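You operate a simulated robot arm through the tools that you are given. There is no shell and no other tool. Be economical: measure what you need, move in short steps, check, and stop when the job is done.

Carry out the task below with a simulated robot arm. There is one attempt and no reset: what you move stays moved.

TASK
Take the black keyed thermostat and put it on top of the brown tall carton.

Only the result counts: the job must be done as asked and must still hold three seconds after the hand-in. Knocking over, shifting, dropping, spilling or breaking anything else fails it.

THE ROBOT
A 7-joint arm with a two-finger parallel gripper, fixed in place. Base frame: the origin is at the foot of the arm, x ahead of it, y to its left, z up; the work surface is at about z = 0.8. Lengths are in m, angles in degrees, forces in N, time in s.
With the tool pointing down near the work surface it reaches from about 0.24 to 0.68 m from the base axis. Its first joint turns from -66.0 to 66.0 degrees. Payload 2.4 kg.
The tool frame sits at the grasp point between the pads (the TCP): z along the fingers, y along the line on which they close. The tips reach 0.03 m beyond it. The gripper opens to 0.094 m. The fingers are 0.028 m wide and 0.01 m thick; the gripper's body (0.05 by 0.096 m) begins 0.055 m behind the TCP.
Orientation is that of the tool frame in the base frame, as a unit quaternion [x, y, z, w]. With the fingers straight down and closing along the base's y, the tool's x points along the base's -x, its y along +y and its z along -z.

THE INTERFACE
- The arm moves only by the tool nudge_tool. Its argument "plan" is a list of rows, each an object (a shift or turn left out is 0, a gripper value left out holds the last) with "travel": the shift along the tool's x, y, z in m, a list of three; "yaw": the turn about the tool's z in degrees. In form: [{"travel": [x, y, z], "yaw": yaw}, ...]. A call has 1 to 8 rows; each row shifts and turns the commanded pose from where the row before left it, along the tool's axes as they then stand. "hand" is the finger opening in m, from 0 to 0.094, set as the call begins (left out, the last holds). A row lasts 0.2 s, in which the tool goes at most 0.05 m and 8.6 degrees; a call with a longer step from one row to the next is refused whole, and so is a gripper value outside its range. A pose out of reach is approached as far as the arm can. The call stops where the force on the tool passes 40 N (or 10 N more than at its start, if that is more) or the arm is blocked; 0.2 s more then pass. The fingers move at their own pace (about 0.153 m/s each) and stop on an object; they squeeze with about 35 N. The grip force told is the motor's: it shows also when the fingers shut on nothing. Time passes only in rows, and 0.2 s behind the last, so rows that do not move let the fingers close. It gives the time, the measured TCP pose, the force on the tool (base axes), the opening and the grip force at its end, in the units of the frame above (readings bear some noise).
- Cameras (640 x 400 px; columns grow to the right, rows downward): "scene" is fixed at [0.0488, 0.4883, 1.4305]; the picture's right is [-0.76, -0.65, 0.00], its down [-0.41, 0.48, -0.77] and it looks along [0.50, -0.59, -0.63] (base axes); focal length 336 px, centre (320, 200). "wrist" rides on the gripper at [-0.037, 0, -0.058] in the tool frame; the picture's right is [0.00, -1.00, 0.00], its down [0.97, 0.00, -0.24] and it looks along [0.24, 0.00, 0.97] (tool axes); focal length 218 px, centre (320, 200). There is no depth. A picture from a camera that has moved, and an enlarged one, comes with that camera's place and axes in the base frame and with its lens. The place of the scene camera against the robot may be out by one fixed shift of up to 0.025 m in any direction.
- camera(camera): a new picture of that camera. The clock stands still meanwhile.
- enlarge(camera, box): a new picture of the part [left, top, right, bottom] of that camera's present view, enlarged. The clock stands still meanwhile.
- close_job(): hands the job in; it is judged then, once.

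Work in short steps. Places have to be worked out from the pictures, the camera data and where the tool is seen: move nearer, look again, correct. Check each grasp and each placing, and mend what went wrong. You have 90 turns and 46 pictures in all, those below and enlarged ones among them. Open the gripper and draw the arm clear of the work before you hand the job in, unless the task says otherwise; then end with one line.

The tools are called as name(argument=value, ...) on one line, values as JSON. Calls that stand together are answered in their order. nudge_tool: Moves the arm, as the interface text tells. Its arguments: {"type":"object","properties":{"plan":{"type":"array"},"hand":{"type":"number"}},"required":["plan"]} The other tools are called the same way: camera (camera) takes a picture; enlarge (camera, box) takes an enlarged picture of a part of a camera's view; close_job () hands the job in.

At the start:

```text
time_s: 0.0
tool_pos: [0.3939, -0.1092, 1.1529]
ee_rot: [0.0, 1.0, 0.0, 0.0]
contact_force: [0.3, -0.6, -0.1]
finger_gap: 0.0939
finger_force: 0.1
```

scene: 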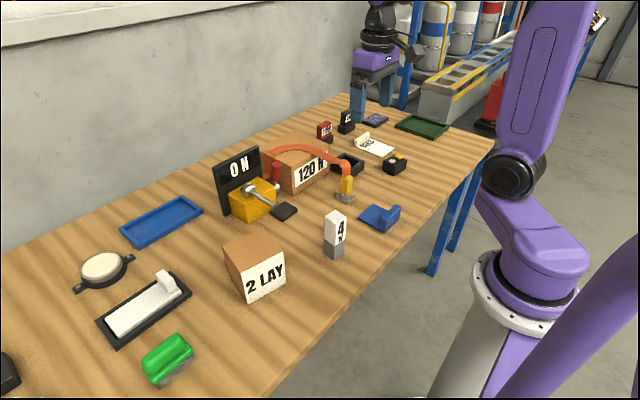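
wrist: 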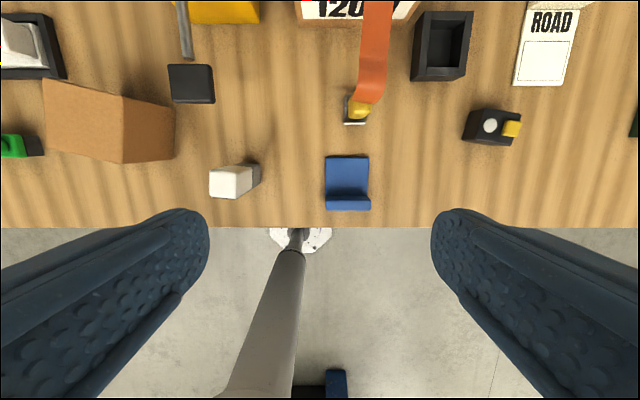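

The black box with a yellow lever near wrist (492,125) looks like the thermostat. There are two cartons, so I'll look closer at both the thermostat and the cartons.

enlarge(camera="scene", box=[310, 90, 450, 180])

enlarge(camera="scene", box=[200, 120, 410, 310])

enlarge(camera="wrist", box=[400, 0, 640, 160])

```text
4.44 times, centred on (380, 135) of scene
camera zoom: at [0.0488, 0.4883, 1.4305], right [-0.76, -0.65, 0.0], down [-0.41, 0.48, -0.77], along [0.5, -0.59, -0.63], focal length 1495 px, centre (53, 489)
```

zoom: 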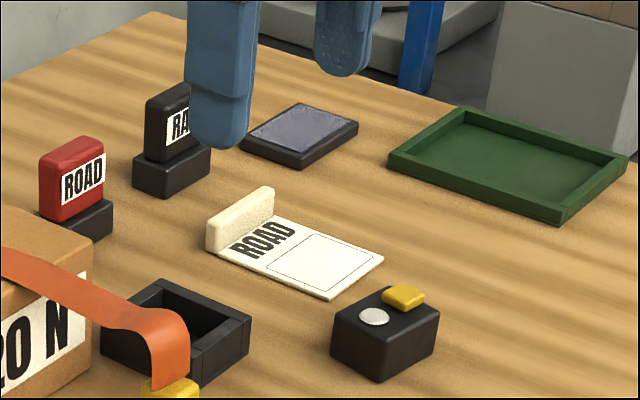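

```text
2.11 times, centred on (305, 215) of scene
camera zoom: at [0.0488, 0.4883, 1.4305], right [-0.76, -0.65, 0.0], down [-0.41, 0.48, -0.77], along [0.5, -0.59, -0.63], focal length 708 px, centre (352, 168)
```

zoom: 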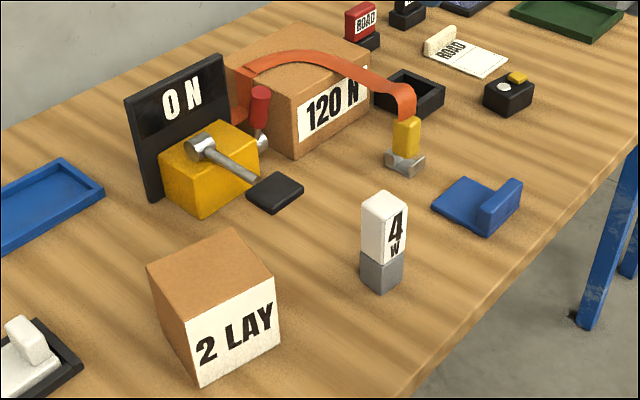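

```text
2.50 times, centred on (520, 80) of wrist
camera zoom: at [0.4304, -0.1105, 1.2109], right [0.0, -1.0, 0.0], down [-0.97, 0.0, 0.24], along [-0.24, 0.0, -0.97], focal length 546 px, centre (-180, 500)
```

zoom: 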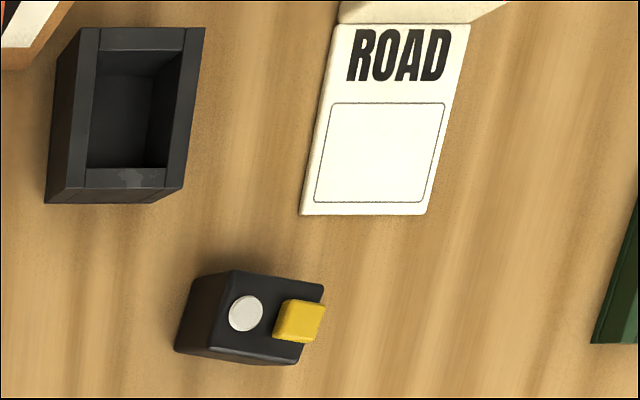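

The black block with a dial and yellow key is likely the thermostat, and "2 LAY" looks like the taller carton. I'll move left at height to see the carton and the items on the left edge.

nudge_tool(plan=[{"travel": [0, 0.045, 0]}, {"travel": [0, 0.045, 0]}, {"travel": [0, 0.045, 0]}, {"travel": [0, 0.045, 0]}, {"travel": [0, 0.045, 0]}, {"travel": [0, 0.045, 0]}, {"travel": [0, 0.045, 0]}])

camera(camera="wrist")

camera(camera="scene")

```text
time_s: 1.6
tool_pos: [0.3934, 0.2063, 1.1539]
ee_rot: [0.001, 1.0, 0.001, 0.0]
contact_force: [1.1, 0.3, -0.3]
finger_gap: 0.0938
finger_force: 0.1
```

```text
40 pictures are left
camera wrist: at [0.4316, 0.2055, 1.2116], right [0.0, -1.0, 0.0], down [-0.97, 0.0, 0.24], along [-0.24, 0.0, -0.97], focal length 218 px, centre (320, 200)
```

wrist: 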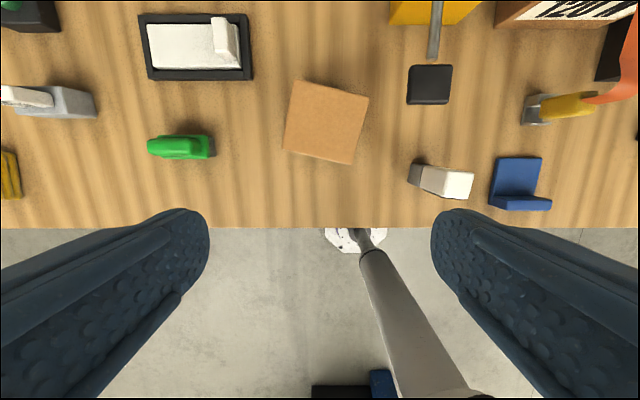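

```text
39 pictures are left
```

scene: 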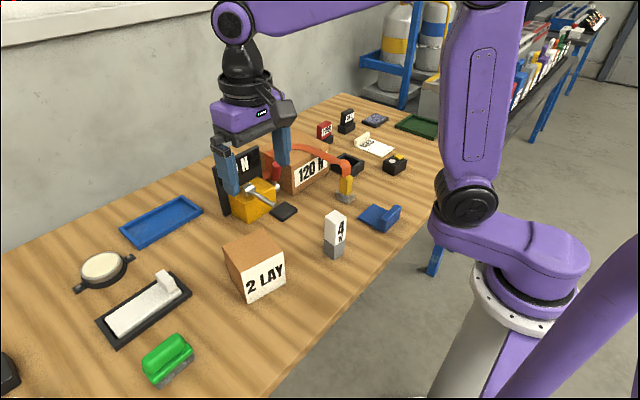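

There's another dark object at the upper left with a green spot. I'll move further left and forward to identify it before choosing.

nudge_tool(plan=[{"travel": [-0.02, 0.045, 0]}, {"travel": [-0.02, 0.045, 0]}, {"travel": [-0.02, 0.045, 0]}, {"travel": [-0.02, 0.045, 0]}])

camera(camera="wrist")

```text
time_s: 2.6
tool_pos: [0.473, 0.3849, 1.1525]
ee_rot: [0.001, 1.0, -0.001, -0.001]
contact_force: [0.4, -0.6, -0.3]
finger_gap: 0.0942
finger_force: 0.0
```

```text
38 pictures are left
camera wrist: at [0.5109, 0.3838, 1.2104], right [0.0, -1.0, 0.0], down [-0.97, 0.0, 0.24], along [-0.24, 0.0, -0.97], focal length 218 px, centre (320, 200)
```

wrist: 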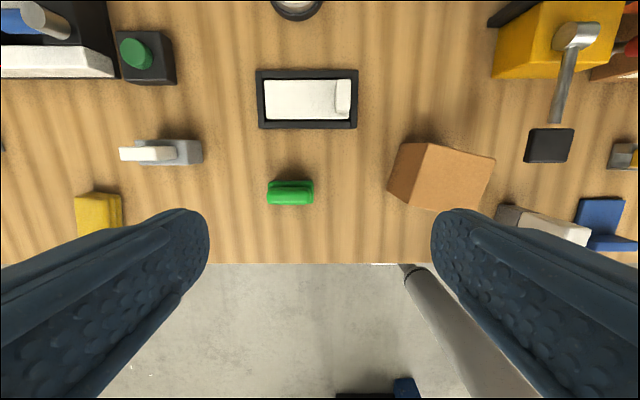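

That one is a green push button, so the thermostat is the block on the right. On the way there I'll pass over the 120 N carton and compare its size.

nudge_tool(plan=[{"travel": [0, -0.049, 0]}, {"travel": [0, -0.049, 0]}, {"travel": [0, -0.049, 0]}, {"travel": [0, -0.049, 0]}, {"travel": [0, -0.049, 0]}, {"travel": [0, -0.049, 0]}, {"travel": [0, -0.049, 0]}, {"travel": [0, -0.049, 0]}])

camera(camera="wrist")

```text
time_s: 4.4
tool_pos: [0.4759, -0.0072, 1.1553]
ee_rot: [0.0, 1.0, 0.0, 0.0]
contact_force: [0.2, -0.7, -0.2]
finger_gap: 0.0939
finger_force: 0.0
```

```text
37 pictures are left
camera wrist: at [0.5123, -0.0074, 1.2133], right [0.0, -1.0, 0.0], down [-0.97, 0.0, 0.24], along [-0.24, 0.0, -0.97], focal length 218 px, centre (320, 200)
```

wrist: 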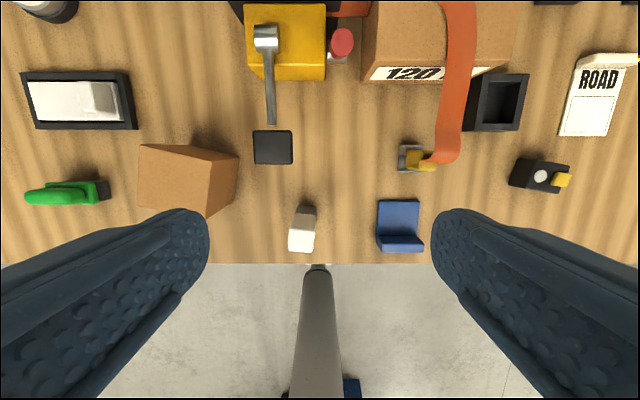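

The 120 N carton is wide and strapped, so "2 LAY" is the tall one. The thermostat is near (0.462, -0.386). I'll move above it and lower to about z 1.06.

nudge_tool(plan=[{"travel": [0, -0.047, 0]}, {"travel": [0, -0.047, 0]}, {"travel": [0, -0.047, 0]}, {"travel": [0, -0.047, 0]}, {"travel": [0, -0.047, 0]}, {"travel": [0, -0.047, 0.01]}, {"travel": [0, -0.047, 0.015]}, {"travel": [0, -0.047, 0.015]}])

nudge_tool(plan=[{"travel": [0, 0, 0.04]}, {"travel": [0, 0, 0.03]}])

camera(camera="wrist")

```text
time_s: 6.2
tool_pos: [0.4762, -0.3845, 1.1154]
ee_rot: [0.0, 1.0, -0.001, 0.001]
contact_force: [-0.7, -0.6, -0.3]
finger_gap: 0.0941
finger_force: 0.0
```

```text
time_s: 6.8
tool_pos: [0.4731, -0.3848, 1.0426]
ee_rot: [0.0, 1.0, 0.0, 0.0]
contact_force: [0.4, -0.4, -1.3]
finger_gap: 0.094
finger_force: 0.0
```

```text
36 pictures are left
camera wrist: at [0.5107, -0.3848, 1.1002], right [0.0, -1.0, 0.0], down [-0.97, 0.0, 0.24], along [-0.24, 0.0, -0.97], focal length 218 px, centre (320, 200)
```

wrist: 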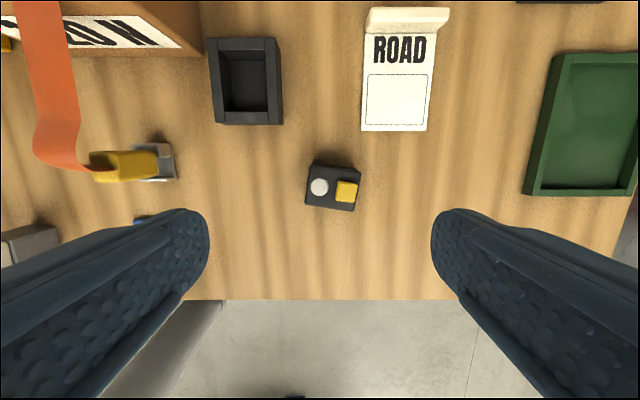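

The thermostat is nearly centred; I'll enlarge it for its outline and yaw.

enlarge(camera="wrist", box=[280, 145, 392, 215])

```text
5.71 times, centred on (336, 180) of wrist
camera zoom: at [0.5107, -0.3848, 1.1002], right [0.0, -1.0, 0.0], down [-0.97, 0.0, 0.24], along [-0.24, 0.0, -0.97], focal length 1247 px, centre (229, 314)
```

zoom: 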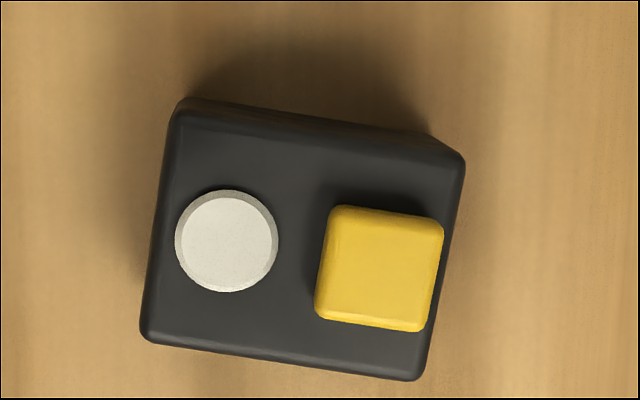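

The thermostat's top centre is at about (0.461, -0.400), turned about 10°, roughly 0.06 × 0.048 and 0.04 tall. I'll centre, yaw +10 and descend to about z 0.90 to check.

nudge_tool(plan=[{"travel": [0.0119, -0.0155, 0]}, {"yaw": 5}, {"yaw": 5}, {"travel": [0, 0, 0.045]}, {"travel": [0, 0, 0.045]}, {"travel": [0, 0, 0.04]}, {}])

camera(camera="wrist")

enlarge(camera="scene", box=[340, 110, 450, 180])

```text
time_s: 8.4
tool_pos: [0.4612, -0.4047, 0.9106]
ee_rot: [0.087, 0.996, -0.001, -0.001]
contact_force: [0.4, 0.4, -0.1]
finger_gap: 0.0943
finger_force: 0.0
```

```text
34 pictures are left
camera wrist: at [0.498, -0.4104, 0.969], right [-0.17, -0.98, 0.0], down [-0.96, 0.17, 0.24], along [-0.24, 0.04, -0.97], focal length 218 px, centre (320, 200)
```

wrist: 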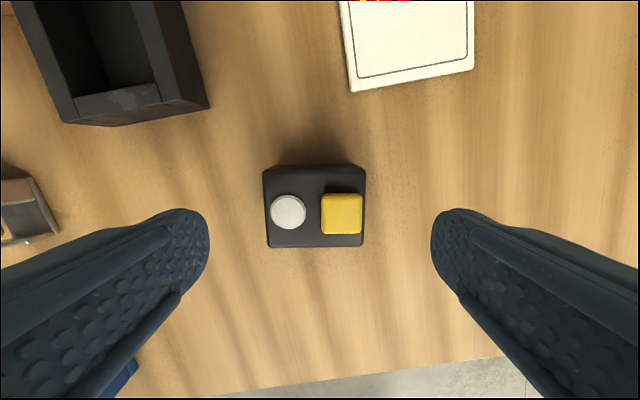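

```text
5.71 times, centred on (395, 145) of scene
camera zoom: at [0.0488, 0.4883, 1.4305], right [-0.76, -0.65, 0.0], down [-0.41, 0.48, -0.77], along [0.5, -0.59, -0.63], focal length 1922 px, centre (-109, 514)
```

zoom: 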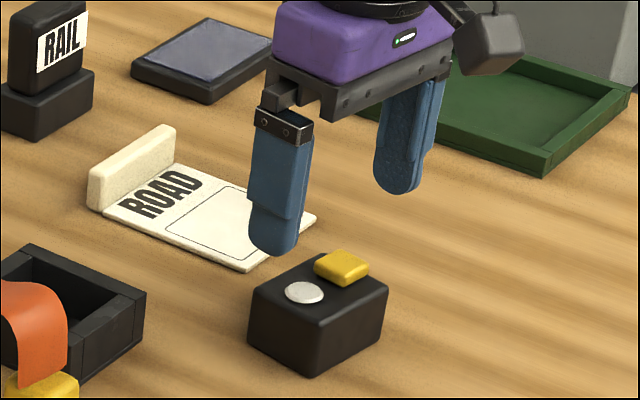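

It's well aligned, only about 3 mm off in tool y. I'll correct that and descend to TCP z ≈ 0.838, leaving the tips a few mm above the table.

nudge_tool(plan=[{"travel": [0, 0.003, 0.02]}, {"travel": [0, 0, 0.025]}, {"travel": [0, 0, 0.0275]}, {}])

camera(camera="wrist")

```text
time_s: 9.4
tool_pos: [0.465, -0.3991, 0.8386]
ee_rot: [0.087, 0.996, 0.0, -0.001]
contact_force: [-0.2, 0.3, 0.3]
finger_gap: 0.094
finger_force: 0.0
```

```text
32 pictures are left
camera wrist: at [0.5007, -0.4061, 0.8966], right [-0.17, -0.98, 0.0], down [-0.96, 0.17, 0.24], along [-0.24, 0.04, -0.97], focal length 218 px, centre (320, 200)
```

wrist: 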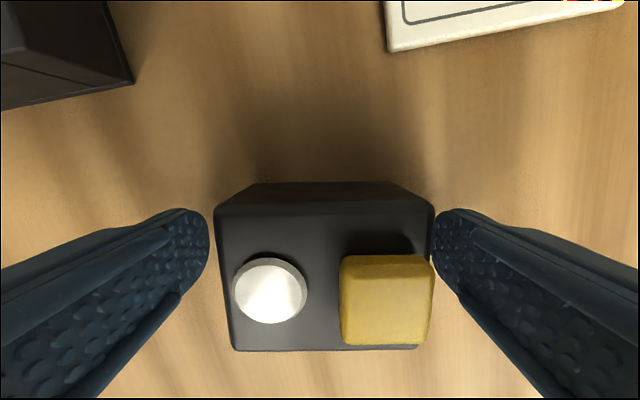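

The box is centred between the pads and the TCP projects to about row 274 against the box centre at 281. Closing the fingers.

nudge_tool(plan=[{}, {}, {}], hand=0)

```text
time_s: 10.2
tool_pos: [0.4633, -0.3991, 0.839]
ee_rot: [0.088, 0.996, 0.0, 0.0]
contact_force: [-0.1, 0.0, -0.4]
finger_gap: 0.0678
finger_force: 35.0
```

The grip is firm at a 0.068 m opening. I'll lift it and look.

nudge_tool(plan=[{"travel": [0, 0, -0.02]}, {"travel": [0, 0, -0.04]}, {"travel": [0, 0, -0.045]}, {"travel": [0, 0, -0.045]}, {"travel": [0, 0, -0.045]}, {"travel": [0, 0, -0.045]}, {}])

camera(camera="wrist")

camera(camera="scene")

```text
time_s: 11.8
tool_pos: [0.4627, -0.3973, 1.0788]
ee_rot: [0.087, 0.996, 0.001, 0.0]
contact_force: [0.4, 0.4, 0.7]
finger_gap: 0.0
finger_force: 33.3
```

```text
31 pictures are left
camera wrist: at [0.4992, -0.4039, 1.1369], right [-0.17, -0.98, 0.0], down [-0.96, 0.17, 0.24], along [-0.24, 0.04, -0.97], focal length 218 px, centre (320, 200)
```

wrist: 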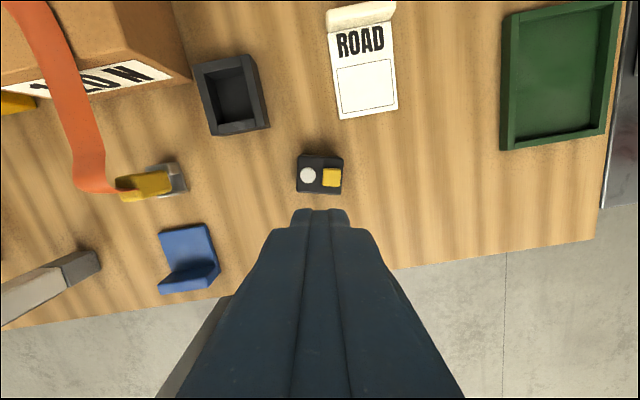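

```text
30 pictures are left
```

scene: 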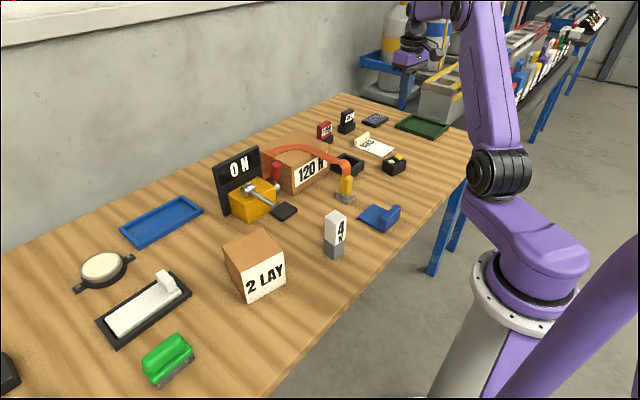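

It slipped: the fingers are shut on nothing and the thermostat is still on the table near its original place. I'll open up and look closely at the box before regrasping.

nudge_tool(plan=[{}, {}], hand=0.094)

enlarge(camera="wrist", box=[272, 140, 368, 200])

enlarge(camera="scene", box=[370, 145, 418, 180])

```text
time_s: 12.4
tool_pos: [0.4629, -0.3977, 1.0782]
ee_rot: [0.087, 0.996, 0.0, 0.0]
contact_force: [0.0, -0.2, 0.4]
finger_gap: 0.0939
finger_force: 0.0
```

```text
6.67 times, centred on (320, 170) of wrist
camera zoom: at [0.4993, -0.4039, 1.1366], right [-0.17, -0.98, 0.0], down [-0.96, 0.17, 0.24], along [-0.24, 0.04, -0.97], focal length 1455 px, centre (320, 400)
```

zoom: 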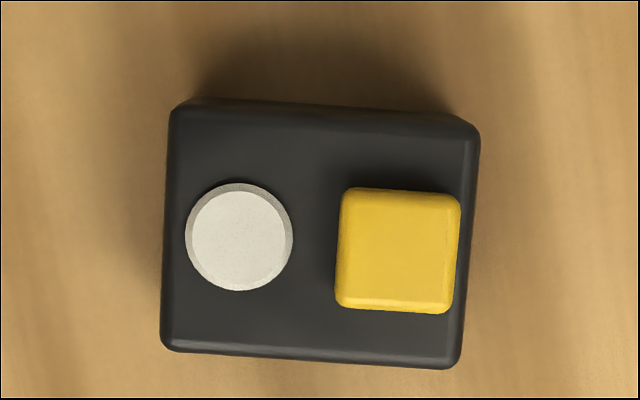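

```text
11.43 times, centred on (394, 162) of scene
camera zoom: at [0.0488, 0.4883, 1.4305], right [-0.76, -0.65, 0.0], down [-0.41, 0.48, -0.77], along [0.5, -0.59, -0.63], focal length 3844 px, centre (-526, 629)
```

zoom: 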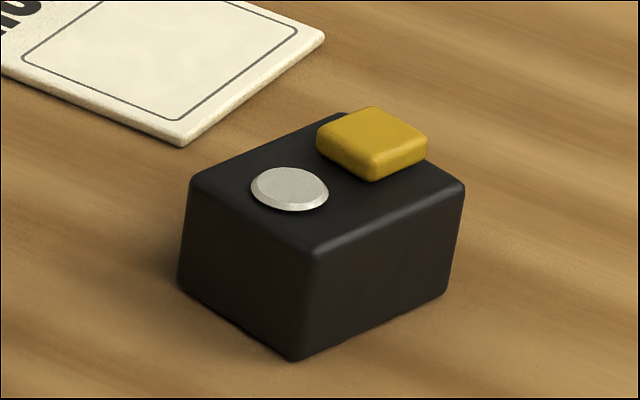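

The box top comes out at z ≈ 0.8365 and about 0.064 long, so my first grip only caught the rounded top edge. It also turned about 4°. I'll re-align with yaw +4 and go down for a deeper grip.

nudge_tool(plan=[{"travel": [0.0024, 0.0004, 0.03]}, {"travel": [0, 0, 0.04], "yaw": 4}, {"travel": [0, 0, 0.045]}, {"travel": [0, 0, 0.045]}, {"travel": [0, 0, 0.02]}, {}])

enlarge(camera="wrist", box=[160, 150, 480, 350])

```text
time_s: 13.8
tool_pos: [0.4588, -0.3941, 0.8996]
ee_rot: [0.122, 0.993, 0.0, -0.001]
contact_force: [0.9, 1.1, -0.1]
finger_gap: 0.094
finger_force: 0.1
```

```text
2.00 times, centred on (320, 250) of wrist
camera zoom: at [0.4949, -0.4032, 0.9569], right [-0.24, -0.97, 0.0], down [-0.94, 0.23, 0.24], along [-0.23, 0.06, -0.97], focal length 436 px, centre (320, 100)
```

zoom: 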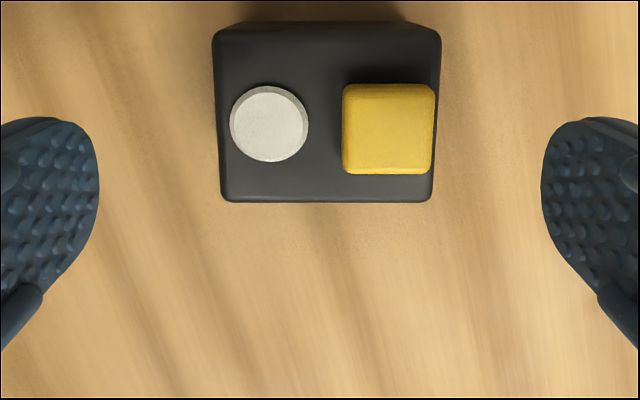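

Aligned within about 2–3 mm. I'll apply the small correction and descend to about z 0.833.

nudge_tool(plan=[{"travel": [-0.003, -0.0017, 0.02]}, {"travel": [0, 0, 0.025]}, {"travel": [0, 0, 0.0155]}, {"travel": [0, 0, 0.006]}, {}])

camera(camera="wrist")

enlarge(camera="scene", box=[362, 140, 426, 180])

```text
time_s: 15.0
tool_pos: [0.4626, -0.3969, 0.834]
ee_rot: [0.121, 0.993, -0.001, 0.0]
contact_force: [-0.4, 0.8, -0.2]
finger_gap: 0.0939
finger_force: 0.1
```

```text
26 pictures are left
camera wrist: at [0.4979, -0.4062, 0.8914], right [-0.24, -0.97, 0.0], down [-0.94, 0.23, 0.24], along [-0.23, 0.06, -0.97], focal length 218 px, centre (320, 200)
```

wrist: 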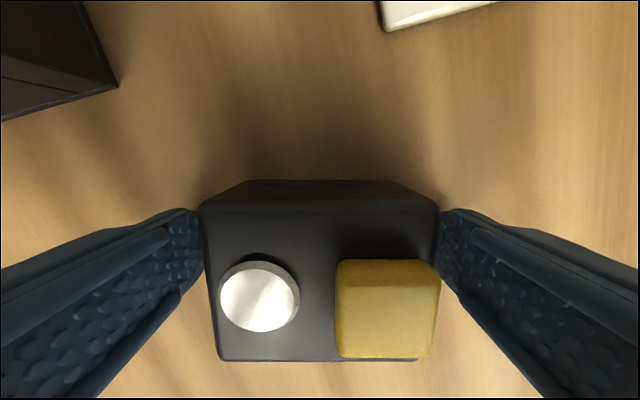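

```text
10.00 times, centred on (394, 160) of scene
camera zoom: at [0.0488, 0.4883, 1.4305], right [-0.76, -0.65, 0.0], down [-0.41, 0.48, -0.77], along [0.5, -0.59, -0.63], focal length 3363 px, centre (-420, 600)
```

zoom: 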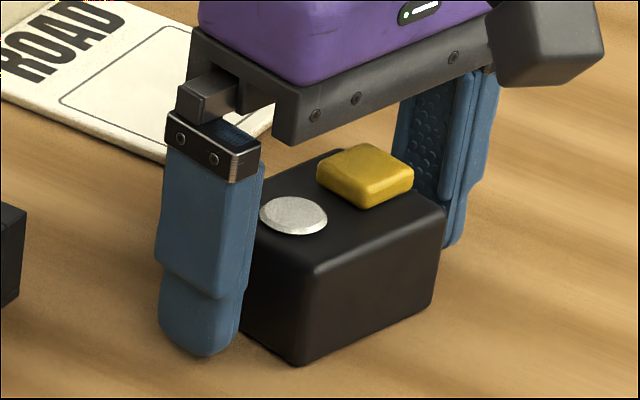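

The fingers now straddle the box over its full height. I'll close and hold, then check.

nudge_tool(plan=[{}, {}, {}, {}], hand=0)

enlarge(camera="wrist", box=[120, 130, 520, 380])

```text
time_s: 16.0
tool_pos: [0.462, -0.3958, 0.8348]
ee_rot: [0.122, 0.993, 0.0, 0.0]
contact_force: [0.6, -0.4, -0.4]
finger_gap: 0.068
finger_force: 35.4
```

```text
1.60 times, centred on (320, 255) of wrist
camera zoom: at [0.4978, -0.4062, 0.8915], right [-0.24, -0.97, 0.0], down [-0.94, 0.23, 0.24], along [-0.23, 0.06, -0.97], focal length 349 px, centre (320, 112)
```

zoom: 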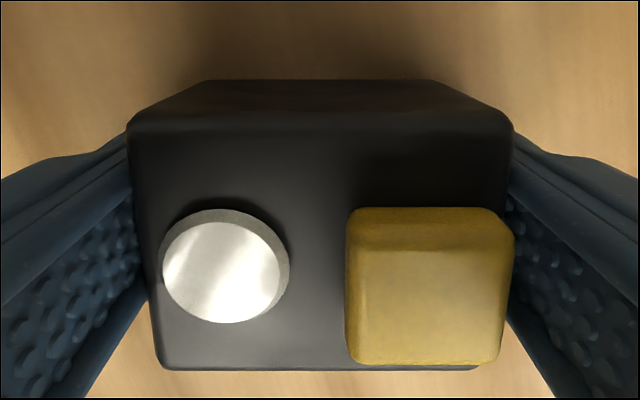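

Contact holds at 0.068. I'll lift slowly in small steps and watch for slip.

nudge_tool(plan=[{"travel": [0, 0, -0.003]}, {"travel": [0, 0, -0.004]}, {"travel": [0, 0, -0.004]}, {"travel": [0, 0, -0.004]}, {}])

enlarge(camera="scene", box=[362, 140, 426, 180])

```text
time_s: 17.2
tool_pos: [0.4629, -0.3967, 0.8494]
ee_rot: [0.122, 0.992, 0.0, 0.0]
contact_force: [-0.6, 0.8, -1.6]
finger_gap: 0.0683
finger_force: 35.1
```

```text
10.00 times, centred on (394, 160) of scene
camera zoom: at [0.0488, 0.4883, 1.4305], right [-0.76, -0.65, 0.0], down [-0.41, 0.48, -0.77], along [0.5, -0.59, -0.63], focal length 3363 px, centre (-420, 600)
```

zoom: 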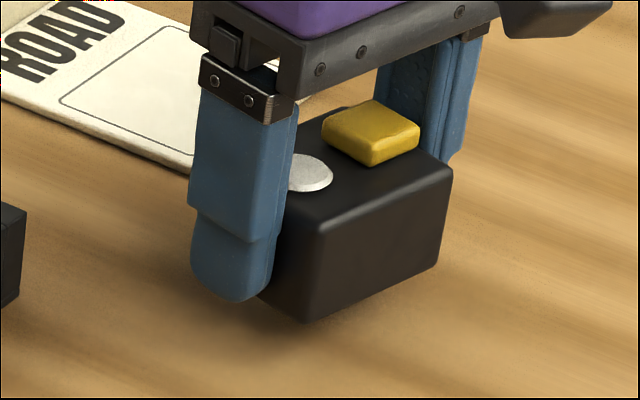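

The box is rising with the fingers. I'll continue gently, with accelerations kept low.

nudge_tool(plan=[{"travel": [0, 0, -0.006]}, {"travel": [0, 0, -0.01]}, {"travel": [0, 0, -0.013]}, {"travel": [0, 0, -0.015]}, {"travel": [0, 0, -0.015]}, {"travel": [0, 0, -0.013]}, {"travel": [0, 0, -0.008]}, {}])

enlarge(camera="scene", box=[352, 100, 448, 160])

```text
time_s: 19.0
tool_pos: [0.4618, -0.3977, 0.9303]
ee_rot: [0.121, 0.993, -0.001, 0.001]
contact_force: [-0.7, 1.1, -1.0]
finger_gap: 0.068
finger_force: 35.0
```

```text
6.67 times, centred on (400, 130) of scene
camera zoom: at [0.0488, 0.4883, 1.4305], right [-0.76, -0.65, 0.0], down [-0.41, 0.48, -0.77], along [0.5, -0.59, -0.63], focal length 2242 px, centre (-213, 667)
```

zoom: 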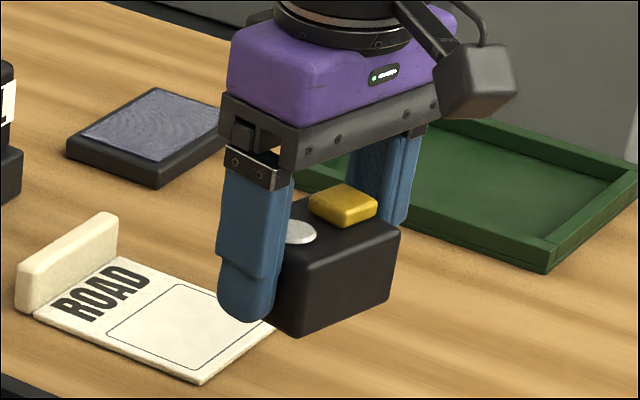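

Solid grip. I'll lift to about z 1.05 and then carry along +y toward the carton, which I estimate at (0.463, 0.196) with top near 0.90 and a similar 14° yaw.

nudge_tool(plan=[{"travel": [0, 0, -0.01]}, {"travel": [0, 0, -0.02]}, {"travel": [0, 0, -0.03]}, {"travel": [0, 0, -0.03]}, {"travel": [0, 0, -0.02]}, {"travel": [0, 0, -0.01]}, {}])

nudge_tool(plan=[{"travel": [0.0024, 0.0097, 0]}, {"travel": [0.0048, 0.0194, 0]}, {"travel": [0.0085, 0.034, 0]}, {"travel": [0.0097, 0.0388, 0]}, {"travel": [0.0097, 0.0388, 0]}, {"travel": [0.0097, 0.0388, 0]}, {"travel": [0.0097, 0.0388, 0]}, {"travel": [0.0097, 0.0388, 0]}])

```text
time_s: 20.6
tool_pos: [0.4617, -0.3979, 1.0514]
ee_rot: [0.123, 0.992, 0.0, 0.0]
contact_force: [0.3, 0.0, -2.2]
finger_gap: 0.068
finger_force: 35.1
```

```text
time_s: 22.4
tool_pos: [0.4634, -0.1316, 1.0484]
ee_rot: [0.122, 0.993, 0.0, 0.0]
contact_force: [0.8, -0.3, -1.5]
finger_gap: 0.068
finger_force: 35.0
```

Still held at 0.068. I'll continue about 0.28 m, stopping just short of the carton.

nudge_tool(plan=[{"travel": [0.0048, 0.0194, 0]}, {"travel": [0.0097, 0.0388, 0]}, {"travel": [0.0109, 0.0437, 0]}, {"travel": [0.0109, 0.0437, 0]}, {"travel": [0.0109, 0.0437, 0]}, {"travel": [0.0109, 0.0437, 0]}, {"travel": [0.0085, 0.034, 0]}, {"travel": [0.0036, 0.0146, 0]}])

camera(camera="wrist")

camera(camera="scene")

```text
time_s: 24.2
tool_pos: [0.462, 0.1589, 1.0481]
ee_rot: [0.122, 0.993, 0.001, 0.0]
contact_force: [-0.3, 0.3, -0.8]
finger_gap: 0.0682
finger_force: 34.5
```

```text
21 pictures are left
camera wrist: at [0.4981, 0.1501, 1.1061], right [-0.24, -0.97, 0.0], down [-0.94, 0.24, 0.24], along [-0.23, 0.06, -0.97], focal length 218 px, centre (320, 200)
```

wrist: 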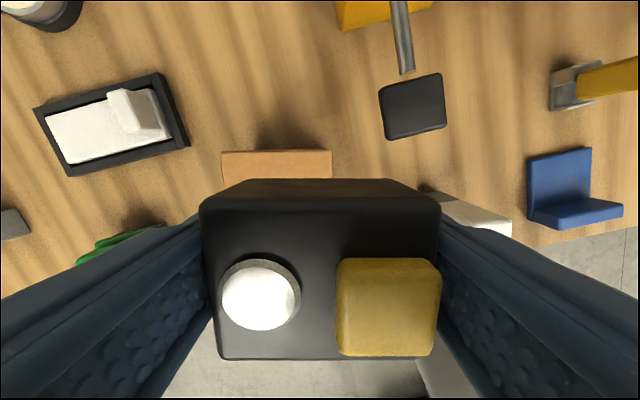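

```text
20 pictures are left
```

scene: 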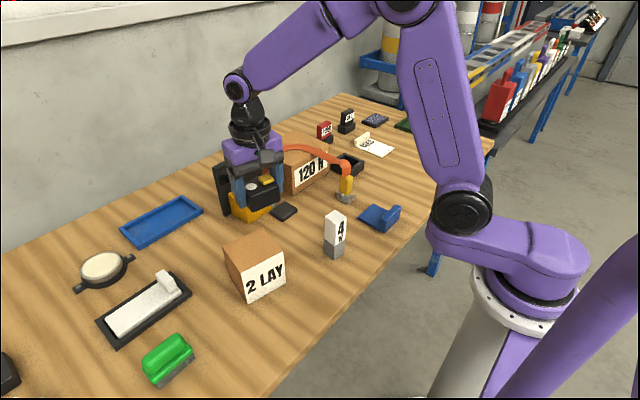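

The carton's far edge is visible and parallel to the gripper. I need its top height more precisely, so I'll enlarge that view.

enlarge(camera="wrist", box=[200, 130, 360, 230])

enlarge(camera="scene", box=[200, 215, 312, 315])

```text
4.00 times, centred on (280, 180) of wrist
camera zoom: at [0.4981, 0.1501, 1.1061], right [-0.24, -0.97, 0.0], down [-0.94, 0.24, 0.24], along [-0.23, 0.06, -0.97], focal length 873 px, centre (480, 280)
```

zoom: 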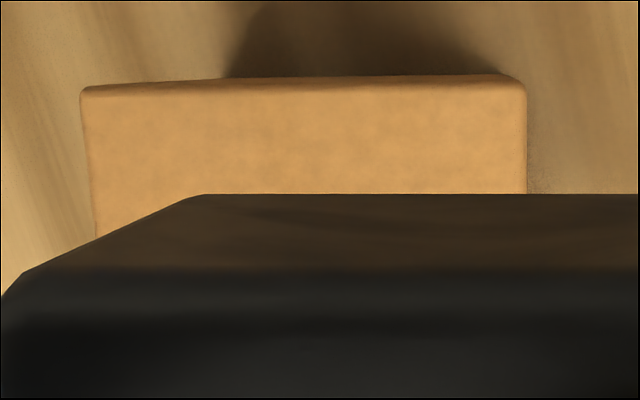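

```text
4.00 times, centred on (256, 265) of scene
camera zoom: at [0.0488, 0.4883, 1.4305], right [-0.76, -0.65, 0.0], down [-0.41, 0.48, -0.77], along [0.5, -0.59, -0.63], focal length 1345 px, centre (576, -60)
```

zoom: 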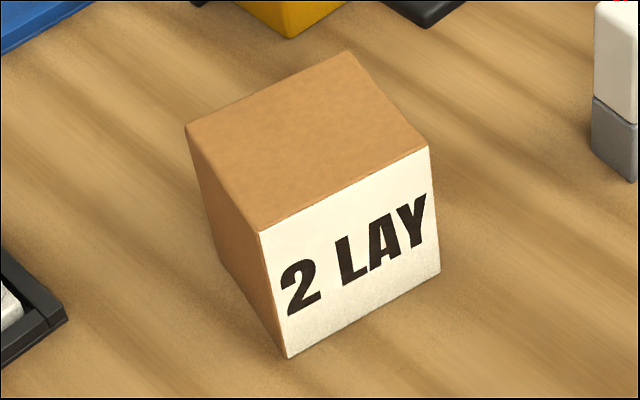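

The carton is about 0.095 × 0.085 with its top at z ≈ 0.907. Its centre is offset about (+0.004, +0.038) in tool axes from the held box. I'll centre over it and descend to TCP ≈ 0.965.

nudge_tool(plan=[{"travel": [0.001, 0.012, 0]}, {"travel": [0.002, 0.016, 0]}, {"travel": [0.001, 0.01, 0.01]}, {"travel": [0, 0, 0.025]}, {"travel": [0, 0, 0.025]}, {"travel": [0, 0, 0.018]}, {"travel": [0, 0, 0.006]}, {}])

enlarge(camera="scene", box=[184, 180, 328, 320])

camera(camera="wrist")

```text
time_s: 26.0
tool_pos: [0.4679, 0.1951, 0.9645]
ee_rot: [0.122, 0.993, 0.0, 0.0]
contact_force: [0.2, -0.2, -1.7]
finger_gap: 0.068
finger_force: 35.3
```

```text
2.86 times, centred on (256, 250) of scene
camera zoom: at [0.0488, 0.4883, 1.4305], right [-0.76, -0.65, 0.0], down [-0.41, 0.48, -0.77], along [0.5, -0.59, -0.63], focal length 961 px, centre (503, 57)
```

zoom: 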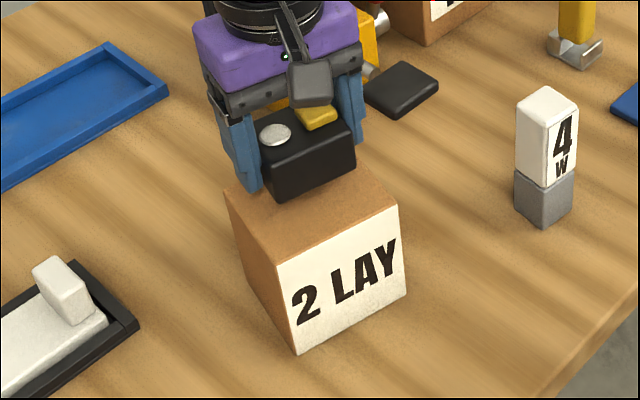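

```text
16 pictures are left
camera wrist: at [0.5044, 0.1863, 1.0234], right [-0.24, -0.97, 0.0], down [-0.94, 0.23, 0.24], along [-0.23, 0.06, -0.97], focal length 218 px, centre (320, 200)
```

wrist: 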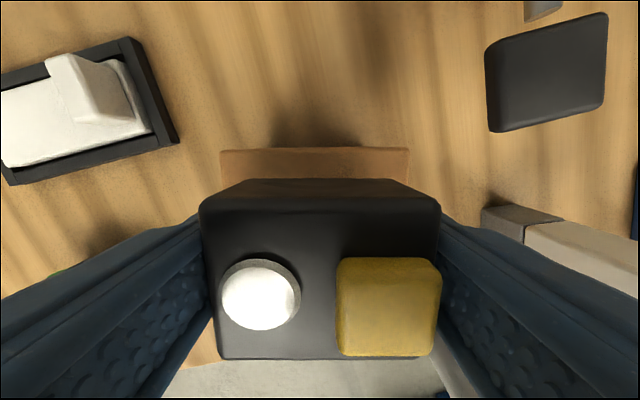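

Now the top works out to z ≈ 0.905 with a 0.10 edge, and the box is only about 3 mm off centre. I'll correct that and lower to just above contact.

nudge_tool(plan=[{"travel": [0.002, 0.003, 0.006]}, {"travel": [0, 0, 0.008]}, {"travel": [0, 0, 0.004]}, {"travel": [0, 0, 0.002]}, {}])

enlarge(camera="scene", box=[214, 200, 310, 260])

```text
time_s: 27.2
tool_pos: [0.466, 0.1993, 0.9461]
ee_rot: [0.123, 0.992, 0.0, 0.001]
contact_force: [-0.4, 0.6, -2.1]
finger_gap: 0.068
finger_force: 35.1
```

```text
6.67 times, centred on (262, 230) of scene
camera zoom: at [0.0488, 0.4883, 1.4305], right [-0.76, -0.65, 0.0], down [-0.41, 0.48, -0.77], along [0.5, -0.59, -0.63], focal length 2242 px, centre (707, 0)
```

zoom: 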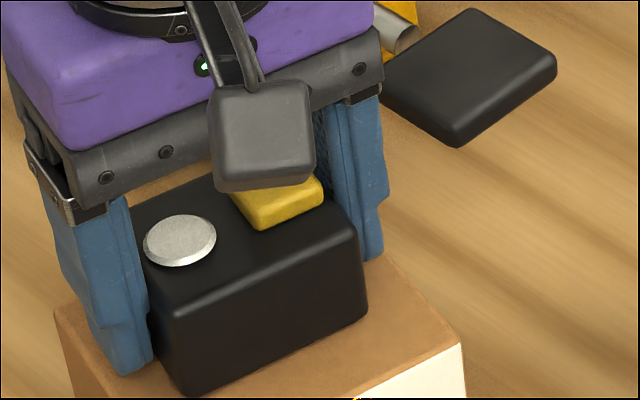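

Just above the carton top, no contact yet (steady about -2 N of weight). I'll lower in 1.5 mm steps and watch the vertical force.

nudge_tool(plan=[{"travel": [0, 0, 0.0015]}, {"travel": [0, 0, 0.0015]}, {}])

```text
time_s: 28.0
tool_pos: [0.4669, 0.1997, 0.943]
ee_rot: [0.122, 0.993, 0.0, 0.001]
contact_force: [-4.8, -0.9, 22.6]
finger_gap: 0.068
finger_force: 34.8
```

Contact (+22 N). I'll ease up 1 mm to relieve the load before releasing.

nudge_tool(plan=[{"travel": [0, 0, -0.001]}, {}])

enlarge(camera="scene", box=[206, 215, 310, 310])

```text
time_s: 28.6
tool_pos: [0.4663, 0.1999, 0.9439]
ee_rot: [0.121, 0.993, 0.001, 0.0]
contact_force: [-2.8, -0.3, 22.2]
finger_gap: 0.0681
finger_force: 35.2
```

```text
4.21 times, centred on (258, 262) of scene
camera zoom: at [0.0484, 0.4881, 1.4305], right [-0.76, -0.65, 0.0], down [-0.41, 0.48, -0.77], along [0.5, -0.59, -0.63], focal length 1416 px, centre (581, -63)
```

zoom: 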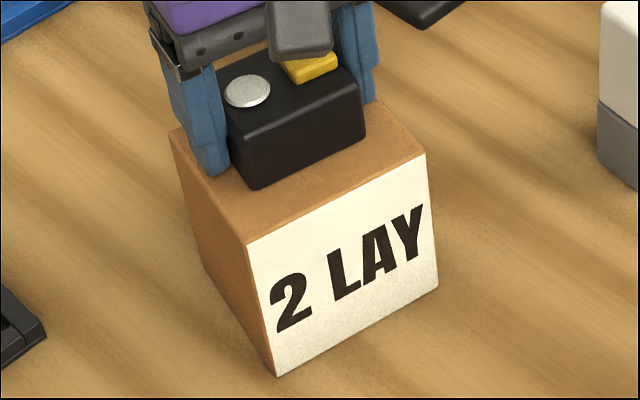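

The box sits fully within the carton's top. I'll ease up a little more to shed the load, then open slightly.

nudge_tool(plan=[{"travel": [0, 0, -0.001]}, {}])

```text
time_s: 29.2
tool_pos: [0.4661, 0.1989, 0.9434]
ee_rot: [0.123, 0.992, 0.0, 0.0]
contact_force: [1.5, 2.5, 7.1]
finger_gap: 0.0679
finger_force: 34.9
```

The load is down to 7 N, so the box is seated. Opening the gripper.

nudge_tool(plan=[{}, {}, {}], hand=0.094)

camera(camera="wrist")

```text
time_s: 30.0
tool_pos: [0.4665, 0.1997, 0.9439]
ee_rot: [0.122, 0.992, 0.001, 0.0]
contact_force: [0.4, 0.0, -0.1]
finger_gap: 0.0944
finger_force: 0.0
```

```text
13 pictures are left
camera wrist: at [0.5022, 0.1897, 1.0013], right [-0.24, -0.97, 0.0], down [-0.94, 0.23, 0.24], along [-0.23, 0.06, -0.97], focal length 218 px, centre (320, 200)
```

wrist: 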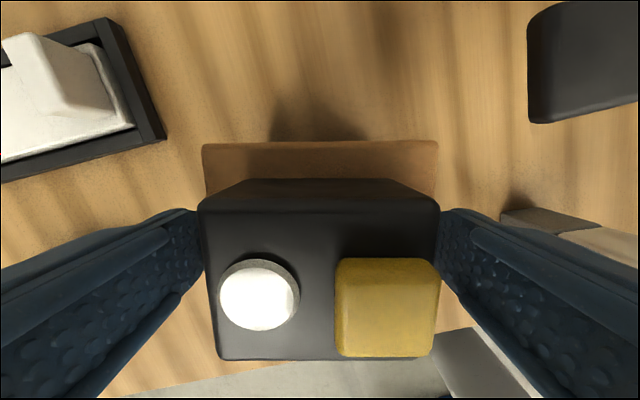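

Released and the box sits centred, clear of both pads. I'll go straight up and check.

nudge_tool(plan=[{"travel": [0, 0, -0.01]}, {"travel": [0, 0, -0.03]}, {"travel": [0, 0, -0.045]}, {"travel": [0, 0, -0.045]}, {"travel": [0, 0, -0.045]}, {"travel": [-0.02, 0, -0.03]}, {}])

camera(camera="wrist")

camera(camera="scene")

```text
time_s: 31.6
tool_pos: [0.4822, 0.1925, 1.1495]
ee_rot: [0.122, 0.993, 0.001, 0.001]
contact_force: [0.3, -0.9, -0.3]
finger_gap: 0.0938
finger_force: 0.1
```

```text
12 pictures are left
camera wrist: at [0.5189, 0.1838, 1.2069], right [-0.24, -0.97, 0.0], down [-0.94, 0.23, 0.24], along [-0.23, 0.06, -0.97], focal length 218 px, centre (320, 200)
```

wrist: 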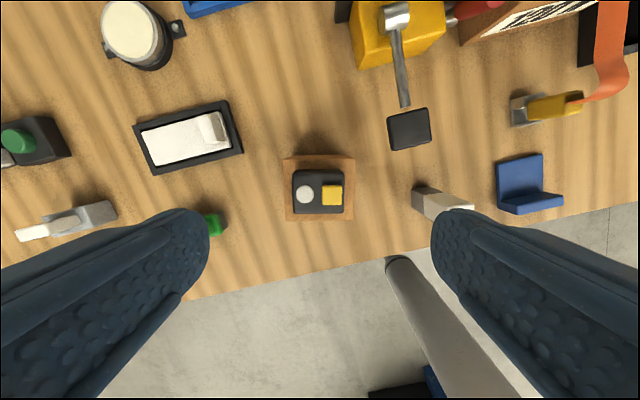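

```text
11 pictures are left
```

scene: 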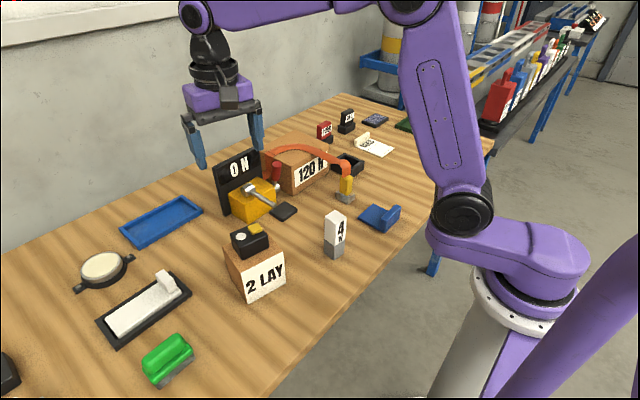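

The thermostat rests centred on the tall carton, nothing else has shifted, and the arm is clear with the gripper open. Handing in.

close_job()

```text
The job is handed in.
```

The black keyed thermostat is now centred on top of the brown tall carton (labelled "2 LAY"). My first grasp slipped on lifting, which turned the thermostat about 4° on the table; nothing else looks shifted in the last pictures.
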